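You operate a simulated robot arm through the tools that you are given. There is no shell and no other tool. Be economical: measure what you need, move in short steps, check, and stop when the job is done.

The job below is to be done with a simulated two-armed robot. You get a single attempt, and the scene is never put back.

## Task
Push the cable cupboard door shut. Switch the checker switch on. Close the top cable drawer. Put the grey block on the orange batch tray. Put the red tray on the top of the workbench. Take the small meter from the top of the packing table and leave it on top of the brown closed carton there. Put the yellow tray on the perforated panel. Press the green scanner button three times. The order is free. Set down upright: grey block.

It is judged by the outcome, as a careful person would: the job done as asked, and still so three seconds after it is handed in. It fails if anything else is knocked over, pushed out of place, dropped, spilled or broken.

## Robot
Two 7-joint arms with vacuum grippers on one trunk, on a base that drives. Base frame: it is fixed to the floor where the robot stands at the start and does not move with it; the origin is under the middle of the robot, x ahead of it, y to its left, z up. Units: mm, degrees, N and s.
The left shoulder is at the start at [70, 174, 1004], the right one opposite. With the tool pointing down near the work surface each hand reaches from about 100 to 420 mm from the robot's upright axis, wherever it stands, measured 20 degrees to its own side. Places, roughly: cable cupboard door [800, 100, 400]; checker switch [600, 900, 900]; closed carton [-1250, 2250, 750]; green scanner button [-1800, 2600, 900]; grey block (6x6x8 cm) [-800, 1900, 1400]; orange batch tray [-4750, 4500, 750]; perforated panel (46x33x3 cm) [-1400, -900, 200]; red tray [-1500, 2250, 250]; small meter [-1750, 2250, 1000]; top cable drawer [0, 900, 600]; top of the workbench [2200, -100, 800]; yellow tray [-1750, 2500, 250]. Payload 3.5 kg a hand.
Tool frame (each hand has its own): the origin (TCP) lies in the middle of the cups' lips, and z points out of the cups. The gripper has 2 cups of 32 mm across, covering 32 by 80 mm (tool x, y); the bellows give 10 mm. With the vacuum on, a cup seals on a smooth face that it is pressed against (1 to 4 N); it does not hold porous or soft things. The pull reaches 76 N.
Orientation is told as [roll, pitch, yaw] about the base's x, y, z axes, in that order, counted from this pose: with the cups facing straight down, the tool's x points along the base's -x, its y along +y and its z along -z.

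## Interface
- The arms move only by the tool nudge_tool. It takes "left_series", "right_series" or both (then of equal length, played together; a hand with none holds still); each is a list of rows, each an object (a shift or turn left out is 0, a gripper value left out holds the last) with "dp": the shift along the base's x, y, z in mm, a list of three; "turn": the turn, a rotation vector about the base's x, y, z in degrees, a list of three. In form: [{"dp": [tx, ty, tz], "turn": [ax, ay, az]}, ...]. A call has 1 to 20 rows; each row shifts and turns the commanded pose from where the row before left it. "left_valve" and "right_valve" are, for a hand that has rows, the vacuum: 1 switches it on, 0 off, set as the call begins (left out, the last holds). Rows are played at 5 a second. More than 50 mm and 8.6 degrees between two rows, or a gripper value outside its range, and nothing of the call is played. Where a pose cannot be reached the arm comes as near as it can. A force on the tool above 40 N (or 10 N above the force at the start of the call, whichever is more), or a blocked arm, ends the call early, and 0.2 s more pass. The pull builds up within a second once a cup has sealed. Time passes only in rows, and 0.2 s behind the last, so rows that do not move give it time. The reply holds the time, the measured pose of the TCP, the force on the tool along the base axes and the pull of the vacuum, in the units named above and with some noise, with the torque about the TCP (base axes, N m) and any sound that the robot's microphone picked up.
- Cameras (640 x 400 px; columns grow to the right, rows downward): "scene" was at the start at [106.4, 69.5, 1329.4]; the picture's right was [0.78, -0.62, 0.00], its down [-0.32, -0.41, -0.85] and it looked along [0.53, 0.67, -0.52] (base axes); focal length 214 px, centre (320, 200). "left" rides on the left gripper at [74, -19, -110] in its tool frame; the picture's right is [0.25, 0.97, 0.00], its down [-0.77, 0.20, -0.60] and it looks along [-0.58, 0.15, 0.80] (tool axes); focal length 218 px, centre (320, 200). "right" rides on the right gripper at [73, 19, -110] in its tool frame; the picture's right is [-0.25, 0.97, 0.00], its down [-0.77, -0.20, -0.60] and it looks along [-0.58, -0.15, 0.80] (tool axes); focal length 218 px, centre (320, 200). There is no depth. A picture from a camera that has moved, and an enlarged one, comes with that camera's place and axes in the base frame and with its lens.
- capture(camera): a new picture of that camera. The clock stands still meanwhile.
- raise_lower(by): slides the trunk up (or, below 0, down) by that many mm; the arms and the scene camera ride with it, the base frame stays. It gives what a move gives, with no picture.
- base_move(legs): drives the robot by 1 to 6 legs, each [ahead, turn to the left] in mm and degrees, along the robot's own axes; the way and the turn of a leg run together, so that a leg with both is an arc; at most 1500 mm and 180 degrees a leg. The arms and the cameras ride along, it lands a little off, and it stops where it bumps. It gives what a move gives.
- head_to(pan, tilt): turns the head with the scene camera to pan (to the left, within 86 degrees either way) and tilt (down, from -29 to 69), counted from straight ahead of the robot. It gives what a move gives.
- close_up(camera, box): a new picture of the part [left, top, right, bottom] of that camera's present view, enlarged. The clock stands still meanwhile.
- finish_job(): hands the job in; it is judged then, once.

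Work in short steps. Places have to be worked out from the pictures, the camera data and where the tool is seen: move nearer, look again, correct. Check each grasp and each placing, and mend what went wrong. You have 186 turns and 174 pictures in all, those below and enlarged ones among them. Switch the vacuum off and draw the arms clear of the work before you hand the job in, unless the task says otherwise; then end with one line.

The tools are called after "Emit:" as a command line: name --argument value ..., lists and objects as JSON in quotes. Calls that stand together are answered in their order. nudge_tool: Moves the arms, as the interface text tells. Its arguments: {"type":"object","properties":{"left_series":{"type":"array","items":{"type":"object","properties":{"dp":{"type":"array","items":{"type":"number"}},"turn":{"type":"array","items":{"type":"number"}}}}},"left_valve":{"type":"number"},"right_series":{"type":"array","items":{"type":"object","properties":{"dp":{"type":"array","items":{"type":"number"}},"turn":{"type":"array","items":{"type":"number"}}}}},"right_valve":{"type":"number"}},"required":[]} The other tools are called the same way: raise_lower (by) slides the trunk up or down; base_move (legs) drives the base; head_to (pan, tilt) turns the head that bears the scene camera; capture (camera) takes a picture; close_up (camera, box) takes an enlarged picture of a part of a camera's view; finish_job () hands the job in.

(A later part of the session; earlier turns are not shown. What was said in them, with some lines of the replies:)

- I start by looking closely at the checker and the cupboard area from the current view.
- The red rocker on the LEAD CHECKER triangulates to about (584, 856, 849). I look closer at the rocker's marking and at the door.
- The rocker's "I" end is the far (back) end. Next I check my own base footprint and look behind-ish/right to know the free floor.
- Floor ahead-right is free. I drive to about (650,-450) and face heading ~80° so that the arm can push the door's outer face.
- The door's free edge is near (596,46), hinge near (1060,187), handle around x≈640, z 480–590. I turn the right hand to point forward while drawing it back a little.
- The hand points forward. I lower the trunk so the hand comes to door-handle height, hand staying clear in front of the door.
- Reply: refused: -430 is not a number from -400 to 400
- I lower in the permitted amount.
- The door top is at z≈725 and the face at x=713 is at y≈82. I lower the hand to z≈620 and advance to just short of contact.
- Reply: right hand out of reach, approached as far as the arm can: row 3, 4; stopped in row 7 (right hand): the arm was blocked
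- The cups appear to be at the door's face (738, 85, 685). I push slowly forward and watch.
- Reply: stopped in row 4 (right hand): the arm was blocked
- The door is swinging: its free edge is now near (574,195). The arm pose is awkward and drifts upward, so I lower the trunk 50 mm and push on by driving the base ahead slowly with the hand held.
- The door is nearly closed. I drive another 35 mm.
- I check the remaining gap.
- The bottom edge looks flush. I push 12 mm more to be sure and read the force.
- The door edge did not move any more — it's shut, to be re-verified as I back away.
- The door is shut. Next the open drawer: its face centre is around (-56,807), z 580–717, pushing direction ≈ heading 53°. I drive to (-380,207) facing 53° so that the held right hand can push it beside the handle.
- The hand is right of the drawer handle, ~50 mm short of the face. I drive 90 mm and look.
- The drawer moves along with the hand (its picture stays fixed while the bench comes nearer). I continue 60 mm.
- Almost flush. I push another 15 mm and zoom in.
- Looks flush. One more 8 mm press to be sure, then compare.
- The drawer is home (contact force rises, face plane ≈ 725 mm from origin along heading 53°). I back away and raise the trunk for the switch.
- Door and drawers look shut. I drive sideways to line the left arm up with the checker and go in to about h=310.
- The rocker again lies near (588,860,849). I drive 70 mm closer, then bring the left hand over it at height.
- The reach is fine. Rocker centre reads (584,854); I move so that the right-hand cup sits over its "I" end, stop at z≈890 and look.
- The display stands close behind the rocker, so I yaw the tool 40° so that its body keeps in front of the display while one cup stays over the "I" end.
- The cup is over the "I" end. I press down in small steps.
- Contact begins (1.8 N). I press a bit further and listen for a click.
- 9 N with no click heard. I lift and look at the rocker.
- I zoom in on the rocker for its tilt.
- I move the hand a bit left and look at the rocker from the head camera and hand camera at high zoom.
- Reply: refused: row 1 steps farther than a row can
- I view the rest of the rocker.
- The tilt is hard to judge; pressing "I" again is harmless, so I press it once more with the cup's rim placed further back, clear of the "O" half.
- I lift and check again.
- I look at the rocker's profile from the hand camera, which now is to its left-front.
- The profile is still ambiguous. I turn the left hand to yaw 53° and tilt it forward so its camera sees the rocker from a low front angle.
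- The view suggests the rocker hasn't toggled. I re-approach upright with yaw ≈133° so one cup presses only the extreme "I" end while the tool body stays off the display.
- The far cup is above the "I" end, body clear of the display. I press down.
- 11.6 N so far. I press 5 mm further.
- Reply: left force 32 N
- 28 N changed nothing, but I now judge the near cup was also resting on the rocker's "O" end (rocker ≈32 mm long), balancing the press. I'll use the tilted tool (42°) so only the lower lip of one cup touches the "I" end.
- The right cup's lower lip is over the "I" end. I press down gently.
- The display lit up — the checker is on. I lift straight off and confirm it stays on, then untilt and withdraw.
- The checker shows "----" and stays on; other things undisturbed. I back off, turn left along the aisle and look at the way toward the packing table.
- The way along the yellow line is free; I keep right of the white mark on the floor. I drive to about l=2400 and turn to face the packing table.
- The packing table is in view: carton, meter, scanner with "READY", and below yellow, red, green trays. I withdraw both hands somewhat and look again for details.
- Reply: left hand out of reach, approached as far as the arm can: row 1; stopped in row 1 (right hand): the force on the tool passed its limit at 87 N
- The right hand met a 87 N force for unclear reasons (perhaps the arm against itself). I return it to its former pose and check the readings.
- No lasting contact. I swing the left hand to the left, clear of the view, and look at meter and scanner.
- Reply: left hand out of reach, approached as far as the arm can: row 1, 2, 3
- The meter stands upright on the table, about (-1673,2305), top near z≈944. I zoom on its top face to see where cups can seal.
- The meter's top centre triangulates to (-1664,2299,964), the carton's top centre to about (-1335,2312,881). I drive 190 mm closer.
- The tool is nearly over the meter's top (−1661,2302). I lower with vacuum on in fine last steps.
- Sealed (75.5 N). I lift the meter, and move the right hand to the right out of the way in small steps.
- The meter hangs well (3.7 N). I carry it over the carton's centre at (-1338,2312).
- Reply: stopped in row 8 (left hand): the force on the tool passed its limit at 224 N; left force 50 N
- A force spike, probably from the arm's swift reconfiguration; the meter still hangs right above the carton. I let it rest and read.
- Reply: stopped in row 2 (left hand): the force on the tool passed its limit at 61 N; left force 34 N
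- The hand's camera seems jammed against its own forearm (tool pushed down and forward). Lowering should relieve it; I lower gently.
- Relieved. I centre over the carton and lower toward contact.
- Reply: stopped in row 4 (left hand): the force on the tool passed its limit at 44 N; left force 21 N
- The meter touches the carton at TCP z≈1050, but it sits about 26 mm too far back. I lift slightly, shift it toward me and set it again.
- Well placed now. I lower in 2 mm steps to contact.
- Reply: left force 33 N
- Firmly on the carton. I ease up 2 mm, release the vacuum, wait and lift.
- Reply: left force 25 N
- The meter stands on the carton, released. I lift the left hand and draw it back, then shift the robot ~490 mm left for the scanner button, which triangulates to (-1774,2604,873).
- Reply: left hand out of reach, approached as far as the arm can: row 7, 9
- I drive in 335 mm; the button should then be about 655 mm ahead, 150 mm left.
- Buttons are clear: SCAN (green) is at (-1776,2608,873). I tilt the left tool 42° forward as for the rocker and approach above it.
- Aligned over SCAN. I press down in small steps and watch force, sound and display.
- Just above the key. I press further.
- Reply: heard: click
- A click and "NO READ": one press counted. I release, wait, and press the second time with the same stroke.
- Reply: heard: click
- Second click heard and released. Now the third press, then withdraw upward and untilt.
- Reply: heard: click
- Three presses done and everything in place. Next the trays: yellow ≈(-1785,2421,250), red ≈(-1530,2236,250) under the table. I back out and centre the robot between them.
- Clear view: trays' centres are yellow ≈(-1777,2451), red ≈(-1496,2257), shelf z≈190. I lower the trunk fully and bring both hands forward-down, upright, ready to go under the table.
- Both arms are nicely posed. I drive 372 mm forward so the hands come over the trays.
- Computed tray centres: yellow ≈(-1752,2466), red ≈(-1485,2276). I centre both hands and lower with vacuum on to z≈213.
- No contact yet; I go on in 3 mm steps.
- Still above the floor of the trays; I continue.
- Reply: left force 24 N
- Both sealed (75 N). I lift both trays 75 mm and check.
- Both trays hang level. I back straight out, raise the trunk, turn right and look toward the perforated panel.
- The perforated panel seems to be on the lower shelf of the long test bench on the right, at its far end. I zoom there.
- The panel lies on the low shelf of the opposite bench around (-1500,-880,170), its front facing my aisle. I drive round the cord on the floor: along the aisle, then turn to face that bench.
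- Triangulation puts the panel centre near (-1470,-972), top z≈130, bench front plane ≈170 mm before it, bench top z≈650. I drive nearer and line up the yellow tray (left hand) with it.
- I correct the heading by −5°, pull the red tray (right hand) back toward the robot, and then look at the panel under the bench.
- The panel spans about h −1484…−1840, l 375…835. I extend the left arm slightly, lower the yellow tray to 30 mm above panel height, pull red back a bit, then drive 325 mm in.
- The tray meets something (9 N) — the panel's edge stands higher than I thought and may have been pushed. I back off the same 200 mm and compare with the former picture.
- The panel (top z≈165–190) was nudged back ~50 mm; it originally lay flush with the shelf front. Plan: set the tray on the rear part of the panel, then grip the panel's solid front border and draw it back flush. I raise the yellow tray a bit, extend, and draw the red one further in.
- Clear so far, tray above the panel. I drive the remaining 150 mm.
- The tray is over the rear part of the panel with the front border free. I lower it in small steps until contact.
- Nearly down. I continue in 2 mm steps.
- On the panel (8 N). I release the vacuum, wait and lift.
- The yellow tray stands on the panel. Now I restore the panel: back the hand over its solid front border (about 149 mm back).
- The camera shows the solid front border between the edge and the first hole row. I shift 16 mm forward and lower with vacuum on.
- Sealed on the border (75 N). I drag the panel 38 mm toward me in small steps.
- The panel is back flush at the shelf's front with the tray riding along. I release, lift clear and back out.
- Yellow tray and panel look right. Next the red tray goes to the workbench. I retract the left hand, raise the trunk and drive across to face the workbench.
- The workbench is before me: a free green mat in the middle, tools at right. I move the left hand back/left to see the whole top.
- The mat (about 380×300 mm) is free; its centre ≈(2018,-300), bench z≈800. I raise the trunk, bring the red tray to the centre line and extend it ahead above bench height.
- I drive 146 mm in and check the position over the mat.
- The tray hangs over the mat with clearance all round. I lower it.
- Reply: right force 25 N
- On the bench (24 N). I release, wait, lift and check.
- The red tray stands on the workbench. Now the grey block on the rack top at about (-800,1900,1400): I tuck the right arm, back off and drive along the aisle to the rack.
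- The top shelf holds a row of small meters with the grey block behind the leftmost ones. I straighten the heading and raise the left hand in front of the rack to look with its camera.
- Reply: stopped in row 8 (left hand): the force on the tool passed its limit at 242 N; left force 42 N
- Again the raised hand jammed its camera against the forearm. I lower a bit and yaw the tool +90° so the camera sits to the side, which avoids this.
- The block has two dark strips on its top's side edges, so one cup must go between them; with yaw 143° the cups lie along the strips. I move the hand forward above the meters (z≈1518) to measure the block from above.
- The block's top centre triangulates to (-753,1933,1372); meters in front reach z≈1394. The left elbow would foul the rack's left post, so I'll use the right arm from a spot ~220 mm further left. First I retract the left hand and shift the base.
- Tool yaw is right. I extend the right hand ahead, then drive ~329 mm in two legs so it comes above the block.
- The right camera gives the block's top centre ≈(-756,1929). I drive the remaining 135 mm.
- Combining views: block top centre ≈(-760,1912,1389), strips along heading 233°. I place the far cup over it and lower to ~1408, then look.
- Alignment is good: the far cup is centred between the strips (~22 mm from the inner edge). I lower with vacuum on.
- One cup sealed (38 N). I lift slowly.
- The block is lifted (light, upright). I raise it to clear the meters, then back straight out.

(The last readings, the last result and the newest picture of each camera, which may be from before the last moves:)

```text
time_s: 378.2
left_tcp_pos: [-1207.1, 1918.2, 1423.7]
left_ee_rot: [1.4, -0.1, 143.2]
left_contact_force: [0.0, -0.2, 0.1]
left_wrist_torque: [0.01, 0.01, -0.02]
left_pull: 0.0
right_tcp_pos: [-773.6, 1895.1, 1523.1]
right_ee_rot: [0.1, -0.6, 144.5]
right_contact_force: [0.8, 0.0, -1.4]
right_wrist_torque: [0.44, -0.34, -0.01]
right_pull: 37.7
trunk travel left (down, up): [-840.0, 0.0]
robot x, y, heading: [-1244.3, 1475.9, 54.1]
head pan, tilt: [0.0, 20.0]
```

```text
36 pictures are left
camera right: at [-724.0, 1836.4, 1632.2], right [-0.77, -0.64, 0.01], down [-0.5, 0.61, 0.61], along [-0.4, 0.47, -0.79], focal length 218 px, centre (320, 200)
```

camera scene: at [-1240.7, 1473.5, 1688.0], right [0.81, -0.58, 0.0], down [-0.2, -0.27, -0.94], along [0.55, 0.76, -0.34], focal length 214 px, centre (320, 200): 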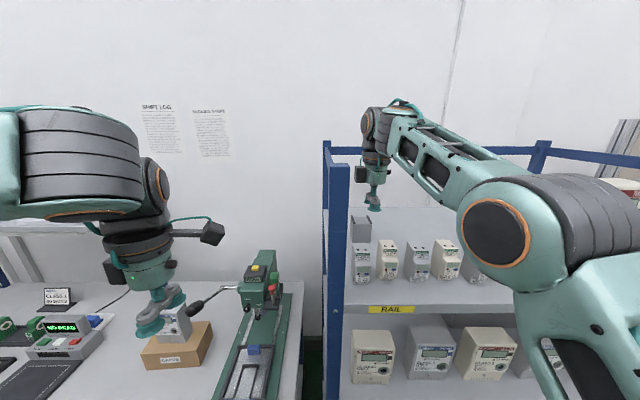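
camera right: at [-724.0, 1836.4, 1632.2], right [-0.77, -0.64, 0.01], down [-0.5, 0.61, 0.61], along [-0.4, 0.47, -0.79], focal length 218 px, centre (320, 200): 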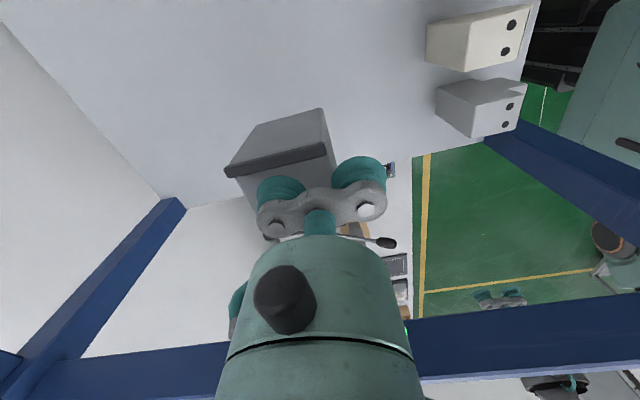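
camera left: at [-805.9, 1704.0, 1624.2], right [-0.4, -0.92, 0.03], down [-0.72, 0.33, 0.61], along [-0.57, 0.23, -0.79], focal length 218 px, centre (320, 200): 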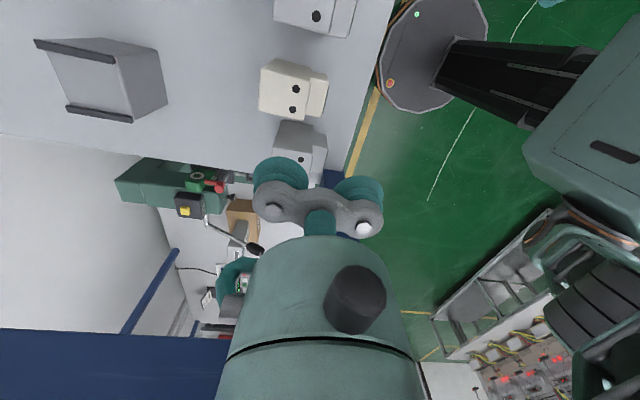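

The block hangs securely. I back out of the rack, draw the arm in a bit and drive along the aisle toward the orange batch tray (-4750,4500).

Emit:
base_move --legs '[[-345, 0]]'

Emit:
nudge_tool --right_series '[{"dp": [-18, -24, 0]}, {"dp": [-18, -24, 0]}, {"dp": [-18, -24, 0]}, {"dp": [-18, -24, 0]}, {"dp": [-18, -24, 0]}]'

Emit:
base_move --legs '[[0, 88.8], [1500, 0], [1500, 0], [800, 0]]'

Emit:
head_to --pan -35 --tilt 25

Emit:
capture --camera "scene"

```text
time_s: 380.5
left_tcp_pos: [-1404.2, 1640.0, 1422.5]
left_ee_rot: [1.6, -0.2, 142.9]
left_contact_force: [-0.1, 0.7, 0.0]
left_wrist_torque: [0.0, 0.02, 0.01]
left_pull: 0.1
right_tcp_pos: [-971.4, 1614.7, 1519.2]
right_ee_rot: [0.5, -0.6, 144.2]
right_contact_force: [0.1, -0.5, -1.2]
right_wrist_torque: [0.49, -0.33, 0.0]
right_pull: 37.8
trunk travel left (down, up): [-840.0, 0.0]
robot x, y, heading: [-1444.4, 1194.2, 54.2]
head pan, tilt: [0.0, 20.0]
```

```text
time_s: 381.7
left_tcp_pos: [-1406.2, 1636.8, 1424.6]
left_ee_rot: [1.5, -0.3, 142.9]
left_contact_force: [-0.5, -0.1, -0.6]
left_wrist_torque: [-0.03, 0.0, 0.0]
left_pull: 0.0
right_tcp_pos: [-1065.3, 1489.5, 1522.8]
right_ee_rot: [0.1, -0.6, 144.2]
right_contact_force: [-0.1, -0.5, -1.4]
right_wrist_torque: [0.48, -0.34, -0.01]
right_pull: 37.9
trunk travel left (down, up): [-840.0, 0.0]
robot x, y, heading: [-1440.3, 1192.0, 54.1]
head pan, tilt: [0.0, 20.0]
```

```text
time_s: 403.9
left_tcp_pos: [-4890.8, 3620.4, 1425.2]
left_ee_rot: [1.3, -0.3, -130.0]
left_contact_force: [0.3, -0.5, -0.3]
left_wrist_torque: [-0.06, 0.03, 0.02]
left_pull: 0.1
right_tcp_pos: [-4729.1, 3955.5, 1521.9]
right_ee_rot: [0.2, -0.6, -128.7]
right_contact_force: [-0.1, -0.1, -1.1]
right_wrist_torque: [0.33, 0.44, 0.01]
right_pull: 37.8
trunk travel left (down, up): [-840.0, 0.0]
robot x, y, heading: [-4454.4, 3565.1, 141.2]
head pan, tilt: [0.0, 20.0]
```

```text
time_s: 404.9
left_tcp_pos: [-4892.4, 3621.8, 1423.4]
left_ee_rot: [1.4, -0.2, -129.9]
left_contact_force: [0.3, 0.4, 0.3]
left_wrist_torque: [0.0, 0.02, -0.02]
left_pull: 0.0
right_tcp_pos: [-4730.3, 3958.1, 1520.6]
right_ee_rot: [0.1, -0.6, -128.7]
right_contact_force: [-0.8, 0.1, -1.7]
right_wrist_torque: [0.35, 0.46, -0.01]
right_pull: 38.2
trunk travel left (down, up): [-840.0, 0.0]
robot x, y, heading: [-4451.9, 3562.4, 141.4]
head pan, tilt: [-35.0, 25.0]
```

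```text
35 pictures are left
camera scene: at [-4516.0, 3680.8, 1679.3], right [0.96, 0.28, 0.0], down [0.12, -0.41, -0.91], along [-0.26, 0.87, -0.42], focal length 214 px, centre (320, 200)
```

scene: 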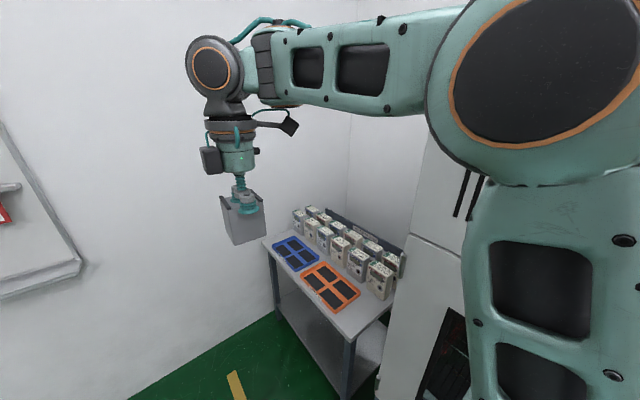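

The orange batch tray is on the corner table at about (-4711,4523,750), next to a blue one. I zoom in.

Emit:
close_up --camera "scene" --box '[240, 190, 440, 390]'

```text
2.00 times, centred on (340, 290) of scene
camera zoom: at [-4516.0, 3680.8, 1679.3], right [0.96, 0.28, 0.0], down [0.12, -0.41, -0.91], along [-0.26, 0.87, -0.42], focal length 429 px, centre (280, 20)
```

zoom: 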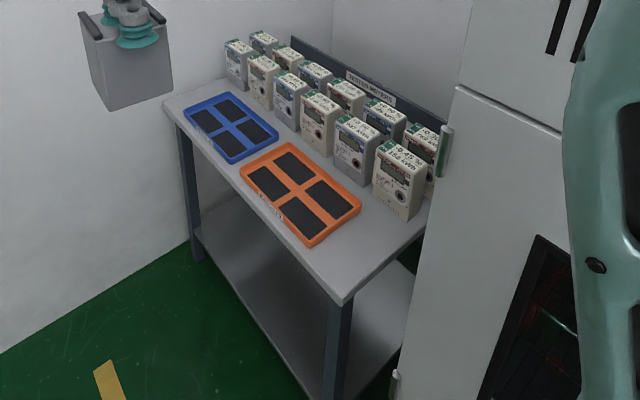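

The tray is a 2×2-pad tray near the table front, table front at h≈655. I drive 800 mm on, turn to face it, and look.

Emit:
base_move --legs '[[800, 0], [0, -88]]'

Emit:
raise_lower --by -350

Emit:
head_to --pan 0 --tilt 35

Emit:
capture --camera "scene"

```text
time_s: 412.9
left_tcp_pos: [-5030.0, 4503.1, 1424.3]
left_ee_rot: [1.4, -0.1, 142.4]
left_contact_force: [0.2, 0.4, -0.1]
left_wrist_torque: [0.01, 0.01, 0.03]
left_pull: 0.0
right_tcp_pos: [-4688.2, 4353.5, 1521.5]
right_ee_rot: [0.2, -0.7, 143.7]
right_contact_force: [-0.1, 0.7, -1.4]
right_wrist_torque: [0.49, -0.34, 0.01]
right_pull: 38.0
trunk travel left (down, up): [-840.0, 0.0]
robot x, y, heading: [-5074.3, 4060.8, 53.7]
head pan, tilt: [-35.0, 25.0]
```

```text
time_s: 416.3
left_tcp_pos: [-5030.5, 4503.1, 1073.6]
left_ee_rot: [1.5, -0.2, 142.4]
left_contact_force: [0.3, -0.6, 0.4]
left_wrist_torque: [0.02, -0.01, 0.04]
left_pull: 0.1
right_tcp_pos: [-4688.6, 4353.4, 1172.2]
right_ee_rot: [0.2, -0.6, 143.7]
right_contact_force: [0.0, -0.2, -1.1]
right_wrist_torque: [0.47, -0.28, 0.0]
right_pull: 37.6
trunk travel left (down, up): [-490.0, 350.0]
robot x, y, heading: [-5068.6, 4055.9, 53.4]
head pan, tilt: [-35.0, 25.0]
```

```text
time_s: 417.3
left_tcp_pos: [-5030.3, 4502.2, 1073.8]
left_ee_rot: [1.4, -0.2, 142.4]
left_contact_force: [0.4, -0.1, 0.0]
left_wrist_torque: [0.01, -0.01, -0.01]
left_pull: 0.0
right_tcp_pos: [-4688.5, 4354.5, 1171.9]
right_ee_rot: [0.3, -0.6, 143.8]
right_contact_force: [-0.2, 0.2, -2.3]
right_wrist_torque: [0.45, -0.32, 0.01]
right_pull: 38.0
trunk travel left (down, up): [-490.0, 350.0]
robot x, y, heading: [-5070.7, 4056.8, 53.7]
head pan, tilt: [0.0, 35.0]
```

```text
33 pictures are left
camera scene: at [-4989.2, 4168.6, 1313.6], right [0.81, -0.59, 0.0], down [-0.34, -0.46, -0.82], along [0.49, 0.66, -0.57], focal length 214 px, centre (320, 200)
```

scene: 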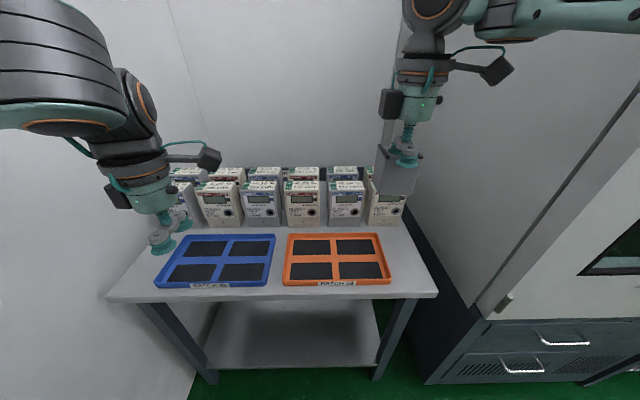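

Table z≈800; the orange tray's centre works out to (-4701,4478). I bring the block above it and lower to ~70 mm above.

Emit:
nudge_tool --right_series '[{"dp": [-9, 35, -20]}, {"dp": [-9, 35, -25]}, {"dp": [-9.4, 34.5, -25]}, {"dp": [0, 0, -45]}, {"dp": [0, 0, -45]}, {"dp": [0, 0, -40]}]'

Emit:
capture --camera "scene"

Emit:
capture --camera "right"

```text
time_s: 418.7
left_tcp_pos: [-5030.7, 4502.5, 1075.2]
left_ee_rot: [1.6, -0.1, 142.4]
left_contact_force: [0.0, -0.4, 0.5]
left_wrist_torque: [0.01, -0.01, -0.02]
left_pull: 0.2
right_tcp_pos: [-4711.8, 4457.3, 986.6]
right_ee_rot: [-0.8, -2.5, 143.2]
right_contact_force: [-0.4, -0.1, -1.7]
right_wrist_torque: [0.45, -0.34, 0.02]
right_pull: 37.8
trunk travel left (down, up): [-490.0, 350.0]
robot x, y, heading: [-5075.5, 4056.2, 53.7]
head pan, tilt: [0.0, 35.0]
```

```text
32 pictures are left
camera scene: at [-4989.0, 4168.2, 1313.7], right [0.81, -0.59, 0.0], down [-0.34, -0.46, -0.82], along [0.48, 0.66, -0.57], focal length 214 px, centre (320, 200)
```

scene: 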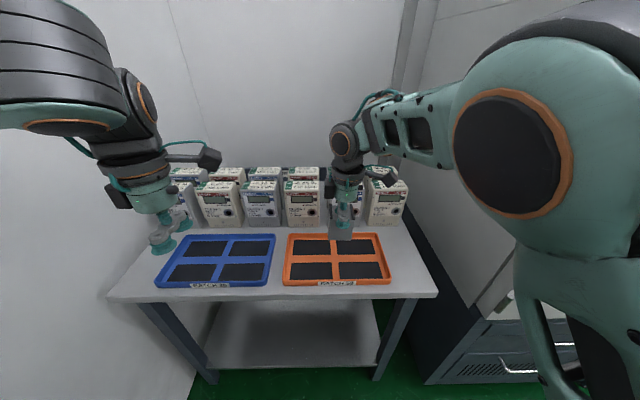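

```text
31 pictures are left
camera right: at [-4662.5, 4394.4, 1093.4], right [-0.78, -0.62, 0.0], down [-0.48, 0.6, 0.64], along [-0.4, 0.5, -0.77], focal length 218 px, centre (320, 200)
```

right: 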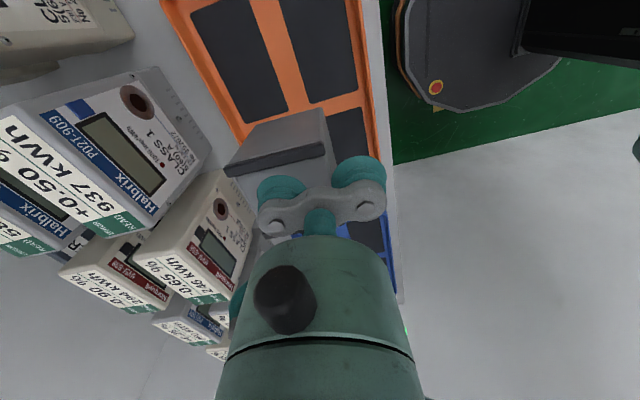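

The block is right over the tray's cross; meters behind are ~100 mm away. I level the tool by 2.5°, shift slightly and lower.

Emit:
nudge_tool --right_series '[{"dp": [-3, -2, -20], "turn": [-1.05, -0.75, 0]}, {"dp": [-3, -2, -25], "turn": [-1.05, -0.75, 0]}, {"dp": [0, 0, -25]}, {"dp": [0, 0, -8]}]'

Emit:
close_up --camera "scene" --box '[270, 170, 430, 300]'

```text
time_s: 419.9
left_tcp_pos: [-5030.4, 4502.2, 1074.3]
left_ee_rot: [1.4, -0.2, 142.4]
left_contact_force: [0.1, 0.0, -0.4]
left_wrist_torque: [-0.02, 0.02, -0.02]
left_pull: 0.1
right_tcp_pos: [-4707.1, 4455.5, 918.4]
right_ee_rot: [-0.2, -2.6, 141.6]
right_contact_force: [-0.5, 0.2, -2.7]
right_wrist_torque: [0.44, -0.38, -0.06]
right_pull: 37.7
trunk travel left (down, up): [-490.0, 350.0]
robot x, y, heading: [-5070.2, 4055.3, 53.6]
head pan, tilt: [0.0, 35.0]
stopped in row 4 (right hand): the arm was blocked; the commanded pose is now the measured one
```

```text
3.08 times, centred on (350, 235) of scene
camera zoom: at [-4989.1, 4168.5, 1313.6], right [0.81, -0.59, 0.0], down [-0.34, -0.46, -0.82], along [0.48, 0.66, -0.57], focal length 660 px, centre (228, 92)
```

zoom: 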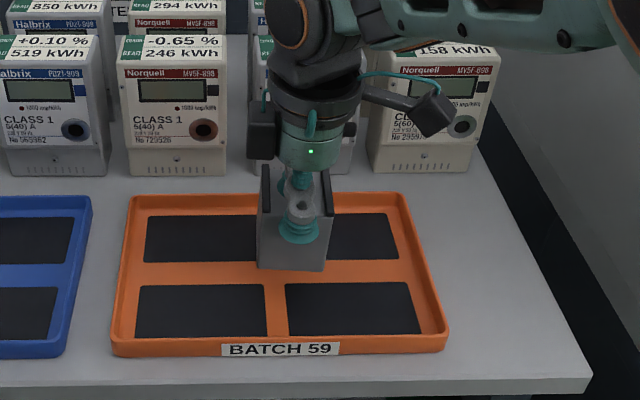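

The right wrist reached a joint limit at this yaw. I raise a little and turn the tool back by −90° (block stays upright), keeping the block over the tray's centre.

Emit:
nudge_tool --right_series '[{"dp": [0, 0, 25]}, {"dp": [0, 0, 30]}, {"dp": [-1.5, 3, 0], "turn": [0, 0, -8.1]}, {"dp": [-1.5, 3, 0], "turn": [0, 0, -8.1]}, {"dp": [-1.5, 3, 0], "turn": [0, 0, -8.1]}, {"dp": [-1.5, 3, 0], "turn": [0, 0, -8.1]}, {"dp": [-1.5, 3, 0], "turn": [0, 0, -8.1]}, {"dp": [-1.5, 3, 0], "turn": [0, 0, -8.1]}, {"dp": [-1.5, 3, 0], "turn": [0, 0, -8.1]}, {"dp": [-1.5, 3, 0], "turn": [0, 0, -8.1]}, {"dp": [-1.5, 3, 0], "turn": [0, 0, -8.1]}, {"dp": [-1.5, 3, 0], "turn": [0, 0, -8.1]}, {"dp": [-1, 2, 0], "turn": [0, 0, -8.1]}]'

Emit:
close_up --camera "scene" --box '[270, 170, 430, 300]'

```text
time_s: 422.7
left_tcp_pos: [-5030.7, 4502.0, 1073.1]
left_ee_rot: [1.4, -0.2, 142.4]
left_contact_force: [-0.4, -0.5, -0.6]
left_wrist_torque: [0.01, 0.01, 0.0]
left_pull: 0.1
right_tcp_pos: [-4725.9, 4488.8, 970.1]
right_ee_rot: [-0.1, -2.1, 52.6]
right_contact_force: [0.4, -0.2, -2.3]
right_wrist_torque: [-0.35, -0.43, -0.02]
right_pull: 37.7
trunk travel left (down, up): [-490.0, 350.0]
robot x, y, heading: [-5070.8, 4057.6, 53.6]
head pan, tilt: [0.0, 35.0]
```

```text
3.08 times, centred on (350, 235) of scene
camera zoom: at [-4989.4, 4168.9, 1313.6], right [0.81, -0.59, 0.0], down [-0.34, -0.46, -0.82], along [0.48, 0.66, -0.57], focal length 660 px, centre (228, 92)
```

zoom: 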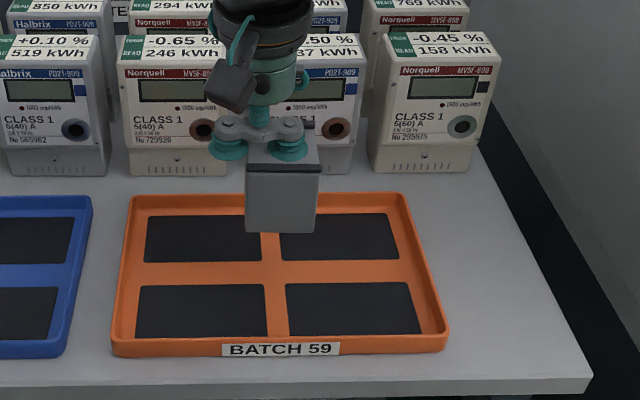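

Block hangs well over the tray. I level it (−2°), nudge 5 mm and lower toward contact.

Emit:
nudge_tool --right_series '[{"dp": [0, 3, -20], "turn": [-0.8, 0.7, 0]}, {"dp": [0, 2, -20], "turn": [-0.8, 0.65, 0]}, {"dp": [0, 0, -20]}, {"dp": [0, 0, -8]}, {"dp": [0, 0, -4]}, {"dp": [0, 0, -3]}]'

Emit:
close_up --camera "scene" --box '[270, 170, 430, 300]'

```text
time_s: 424.1
left_tcp_pos: [-5030.5, 4502.5, 1073.6]
left_ee_rot: [1.5, -0.2, 142.5]
left_contact_force: [0.5, 0.0, -0.4]
left_wrist_torque: [0.01, 0.03, 0.03]
left_pull: 0.1
right_tcp_pos: [-4724.0, 4492.5, 896.3]
right_ee_rot: [0.1, 0.0, 52.6]
right_contact_force: [-0.3, 0.5, -1.3]
right_wrist_torque: [-0.36, -0.42, -0.01]
right_pull: 37.6
trunk travel left (down, up): [-490.0, 350.0]
robot x, y, heading: [-5070.7, 4059.8, 53.6]
head pan, tilt: [0.0, 35.0]
```

```text
3.08 times, centred on (350, 235) of scene
camera zoom: at [-4989.3, 4168.9, 1313.6], right [0.81, -0.59, 0.0], down [-0.34, -0.46, -0.82], along [0.48, 0.66, -0.57], focal length 660 px, centre (228, 92)
```

zoom: 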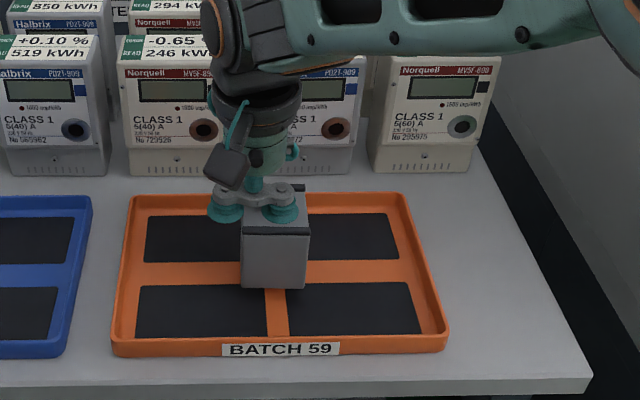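

Level and centred on the cross. I lower in 2 mm steps to contact.

Emit:
nudge_tool --right_series '[{"dp": [0, 0, -2]}, {"dp": [0, 0, -2]}, {"dp": [0, 0, -2]}, {"dp": [0, 0, -2]}, {"dp": [0, 0, -2]}]'

```text
time_s: 425.3
left_tcp_pos: [-5031.0, 4501.7, 1073.8]
left_ee_rot: [1.5, -0.2, 142.4]
left_contact_force: [0.5, 0.0, 0.1]
left_wrist_torque: [-0.01, 0.01, 0.02]
left_pull: 0.2
right_tcp_pos: [-4725.3, 4493.7, 886.0]
right_ee_rot: [0.1, 0.0, 52.8]
right_contact_force: [0.4, -0.2, -2.1]
right_wrist_torque: [-0.33, -0.41, 0.01]
right_pull: 37.7
trunk travel left (down, up): [-490.0, 350.0]
robot x, y, heading: [-5075.8, 4063.2, 53.3]
head pan, tilt: [0.0, 35.0]
```

Emit:
nudge_tool --right_series '[{"dp": [0, 0, -2]}, {"dp": [0, 0, -2]}, {"dp": [0, 0, -2]}, {"dp": [0, 0, -2]}]'

Emit:
close_up --camera "scene" --box '[290, 210, 390, 290]'

```text
time_s: 426.3
left_tcp_pos: [-5030.5, 4501.7, 1072.8]
left_ee_rot: [1.5, -0.2, 142.3]
left_contact_force: [-0.2, 0.1, 0.1]
left_wrist_torque: [-0.02, 0.03, 0.0]
left_pull: 0.1
right_tcp_pos: [-4725.0, 4493.3, 877.4]
right_ee_rot: [0.1, -0.1, 52.6]
right_contact_force: [0.5, 0.9, -2.0]
right_wrist_torque: [-0.33, -0.43, -0.01]
right_pull: 38.1
trunk travel left (down, up): [-490.0, 350.0]
robot x, y, heading: [-5072.1, 4057.1, 53.9]
head pan, tilt: [0.0, 35.0]
```

```text
5.00 times, centred on (340, 250) of scene
camera zoom: at [-4989.4, 4168.9, 1313.6], right [0.81, -0.59, 0.0], down [-0.34, -0.46, -0.82], along [0.48, 0.66, -0.57], focal length 1072 px, centre (220, -50)
```

zoom: 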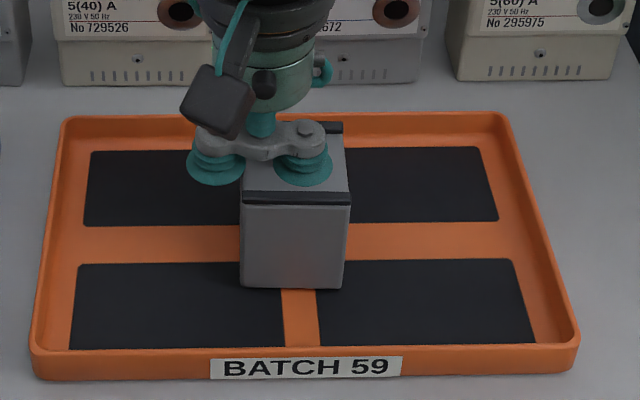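

Very near. I keep lowering.

Emit:
nudge_tool --right_series '[{"dp": [0, 0, -2]}, {"dp": [0, 0, -2]}, {"dp": [0, 0, -2]}, {"dp": [0, 0, -2]}]'

```text
time_s: 427.3
left_tcp_pos: [-5031.8, 4500.8, 1073.7]
left_ee_rot: [1.4, -0.3, 142.5]
left_contact_force: [0.3, -0.4, 0.5]
left_wrist_torque: [-0.02, 0.03, 0.04]
left_pull: 0.1
right_tcp_pos: [-4725.5, 4494.8, 873.6]
right_ee_rot: [0.1, -0.3, 52.7]
right_contact_force: [3.7, 6.1, 27.7]
right_wrist_torque: [-0.6, -0.64, 0.08]
right_pull: 37.6
trunk travel left (down, up): [-490.0, 350.0]
robot x, y, heading: [-5074.7, 4058.9, 53.5]
head pan, tilt: [0.0, 35.0]
```

Contact (28 N). I ease up 2 mm, release, wait and lift straight up slowly.

Emit:
nudge_tool --right_series '[{"dp": [0, 0, 2]}, {"dp": [0, 0, 0]}, {"dp": [0, 0, 0]}]'

Emit:
nudge_tool --right_series '[{"dp": [0, 0, 0]}, {"dp": [0, 0, 0]}, {"dp": [0, 0, 0]}, {"dp": [0, 0, 0]}, {"dp": [0, 0, 0]}, {"dp": [0, 0, 3]}, {"dp": [0, 0, 4]}, {"dp": [0, 0, 6]}]' --right_valve 0

Emit:
close_up --camera "scene" --box '[290, 210, 390, 290]'

```text
time_s: 428.1
left_tcp_pos: [-5030.3, 4501.5, 1074.4]
left_ee_rot: [1.4, -0.2, 142.2]
left_contact_force: [-0.2, 1.0, 0.2]
left_wrist_torque: [-0.01, -0.04, 0.01]
left_pull: 0.1
right_tcp_pos: [-4726.2, 4492.1, 872.7]
right_ee_rot: [-0.1, 0.1, 52.7]
right_contact_force: [1.3, 5.4, 12.5]
right_wrist_torque: [-0.34, -0.46, -0.03]
right_pull: 37.7
trunk travel left (down, up): [-490.0, 350.0]
robot x, y, heading: [-5072.9, 4057.7, 53.8]
head pan, tilt: [0.0, 35.0]
```

```text
time_s: 429.9
left_tcp_pos: [-5030.9, 4503.0, 1074.7]
left_ee_rot: [1.6, -0.1, 142.4]
left_contact_force: [1.3, 0.6, 0.2]
left_wrist_torque: [0.0, 0.02, -0.03]
left_pull: 0.0
right_tcp_pos: [-4724.7, 4492.3, 885.2]
right_ee_rot: [0.1, -0.1, 52.7]
right_contact_force: [-0.8, -0.8, 0.2]
right_wrist_torque: [-0.01, 0.02, -0.02]
right_pull: 0.1
trunk travel left (down, up): [-490.0, 350.0]
robot x, y, heading: [-5070.5, 4057.3, 53.5]
head pan, tilt: [0.0, 35.0]
```

```text
5.00 times, centred on (340, 250) of scene
camera zoom: at [-4989.4, 4168.6, 1313.6], right [0.81, -0.59, 0.0], down [-0.34, -0.46, -0.82], along [0.48, 0.66, -0.57], focal length 1072 px, centre (220, -50)
```

zoom: 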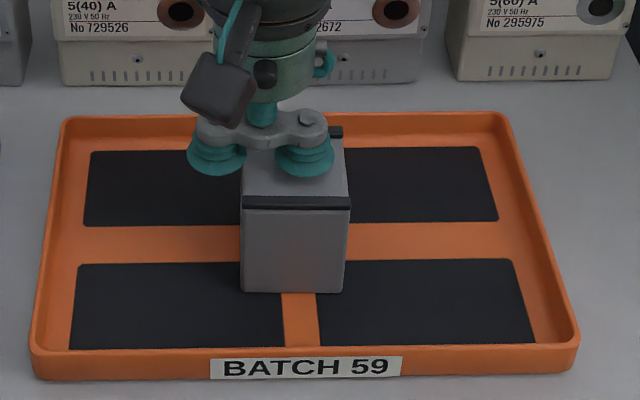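

The block stands upright on the tray, released. I lift the hand clear, draw both arms back and check once more from a distance.

Emit:
nudge_tool --right_series '[{"dp": [0, 0, 15]}, {"dp": [0, 0, 25]}, {"dp": [0, 0, 30]}, {"dp": [-10, -15, 30]}, {"dp": [-15, -20, 20]}, {"dp": [-20, -30, 10]}, {"dp": [-20, -30, 0]}]'

Emit:
base_move --legs '[[-250, 0]]'

Emit:
capture --camera "scene"

```text
time_s: 431.5
left_tcp_pos: [-5030.1, 4500.5, 1074.3]
left_ee_rot: [1.4, -0.2, 142.4]
left_contact_force: [-0.2, -0.5, -0.4]
left_wrist_torque: [0.01, 0.01, 0.0]
left_pull: 0.1
right_tcp_pos: [-4790.3, 4396.8, 1014.8]
right_ee_rot: [0.0, -0.1, 52.7]
right_contact_force: [-0.3, 0.0, -0.6]
right_wrist_torque: [0.01, -0.01, 0.0]
right_pull: 0.0
trunk travel left (down, up): [-490.0, 350.0]
robot x, y, heading: [-5066.9, 4056.8, 53.6]
head pan, tilt: [0.0, 35.0]
```

```text
time_s: 433.3
left_tcp_pos: [-5179.3, 4301.1, 1073.2]
left_ee_rot: [1.5, -0.2, 142.5]
left_contact_force: [-0.1, -0.2, 1.1]
left_wrist_torque: [0.02, -0.04, -0.03]
left_pull: 0.0
right_tcp_pos: [-4937.6, 4195.5, 1013.8]
right_ee_rot: [0.1, -0.2, 52.8]
right_contact_force: [0.5, -0.2, -0.7]
right_wrist_torque: [0.04, -0.01, -0.01]
right_pull: 0.1
trunk travel left (down, up): [-490.0, 350.0]
robot x, y, heading: [-5219.1, 3856.1, 53.8]
head pan, tilt: [0.0, 35.0]
```

```text
25 pictures are left
camera scene: at [-5138.1, 3966.2, 1313.6], right [0.81, -0.59, 0.0], down [-0.34, -0.46, -0.82], along [0.48, 0.66, -0.57], focal length 214 px, centre (320, 200)
```

scene: 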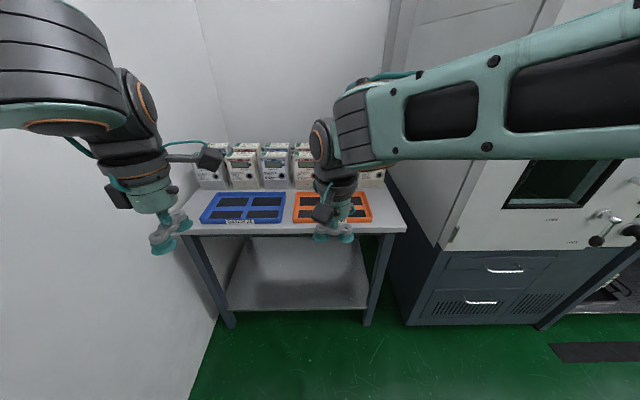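

All tasks are done: vacuum is off, the arms are clear, and the block was last seen standing upright on the tray after release. I hand the job in.

Emit:
finish_job

```text
The job is handed in.
```

I handed the job in with all eight tasks done, but one thing got moved: I pushed the perforated panel back by accident, roughly 50 mm. I then pulled it forward until it was about flush with the shelf front again, judged by eye.
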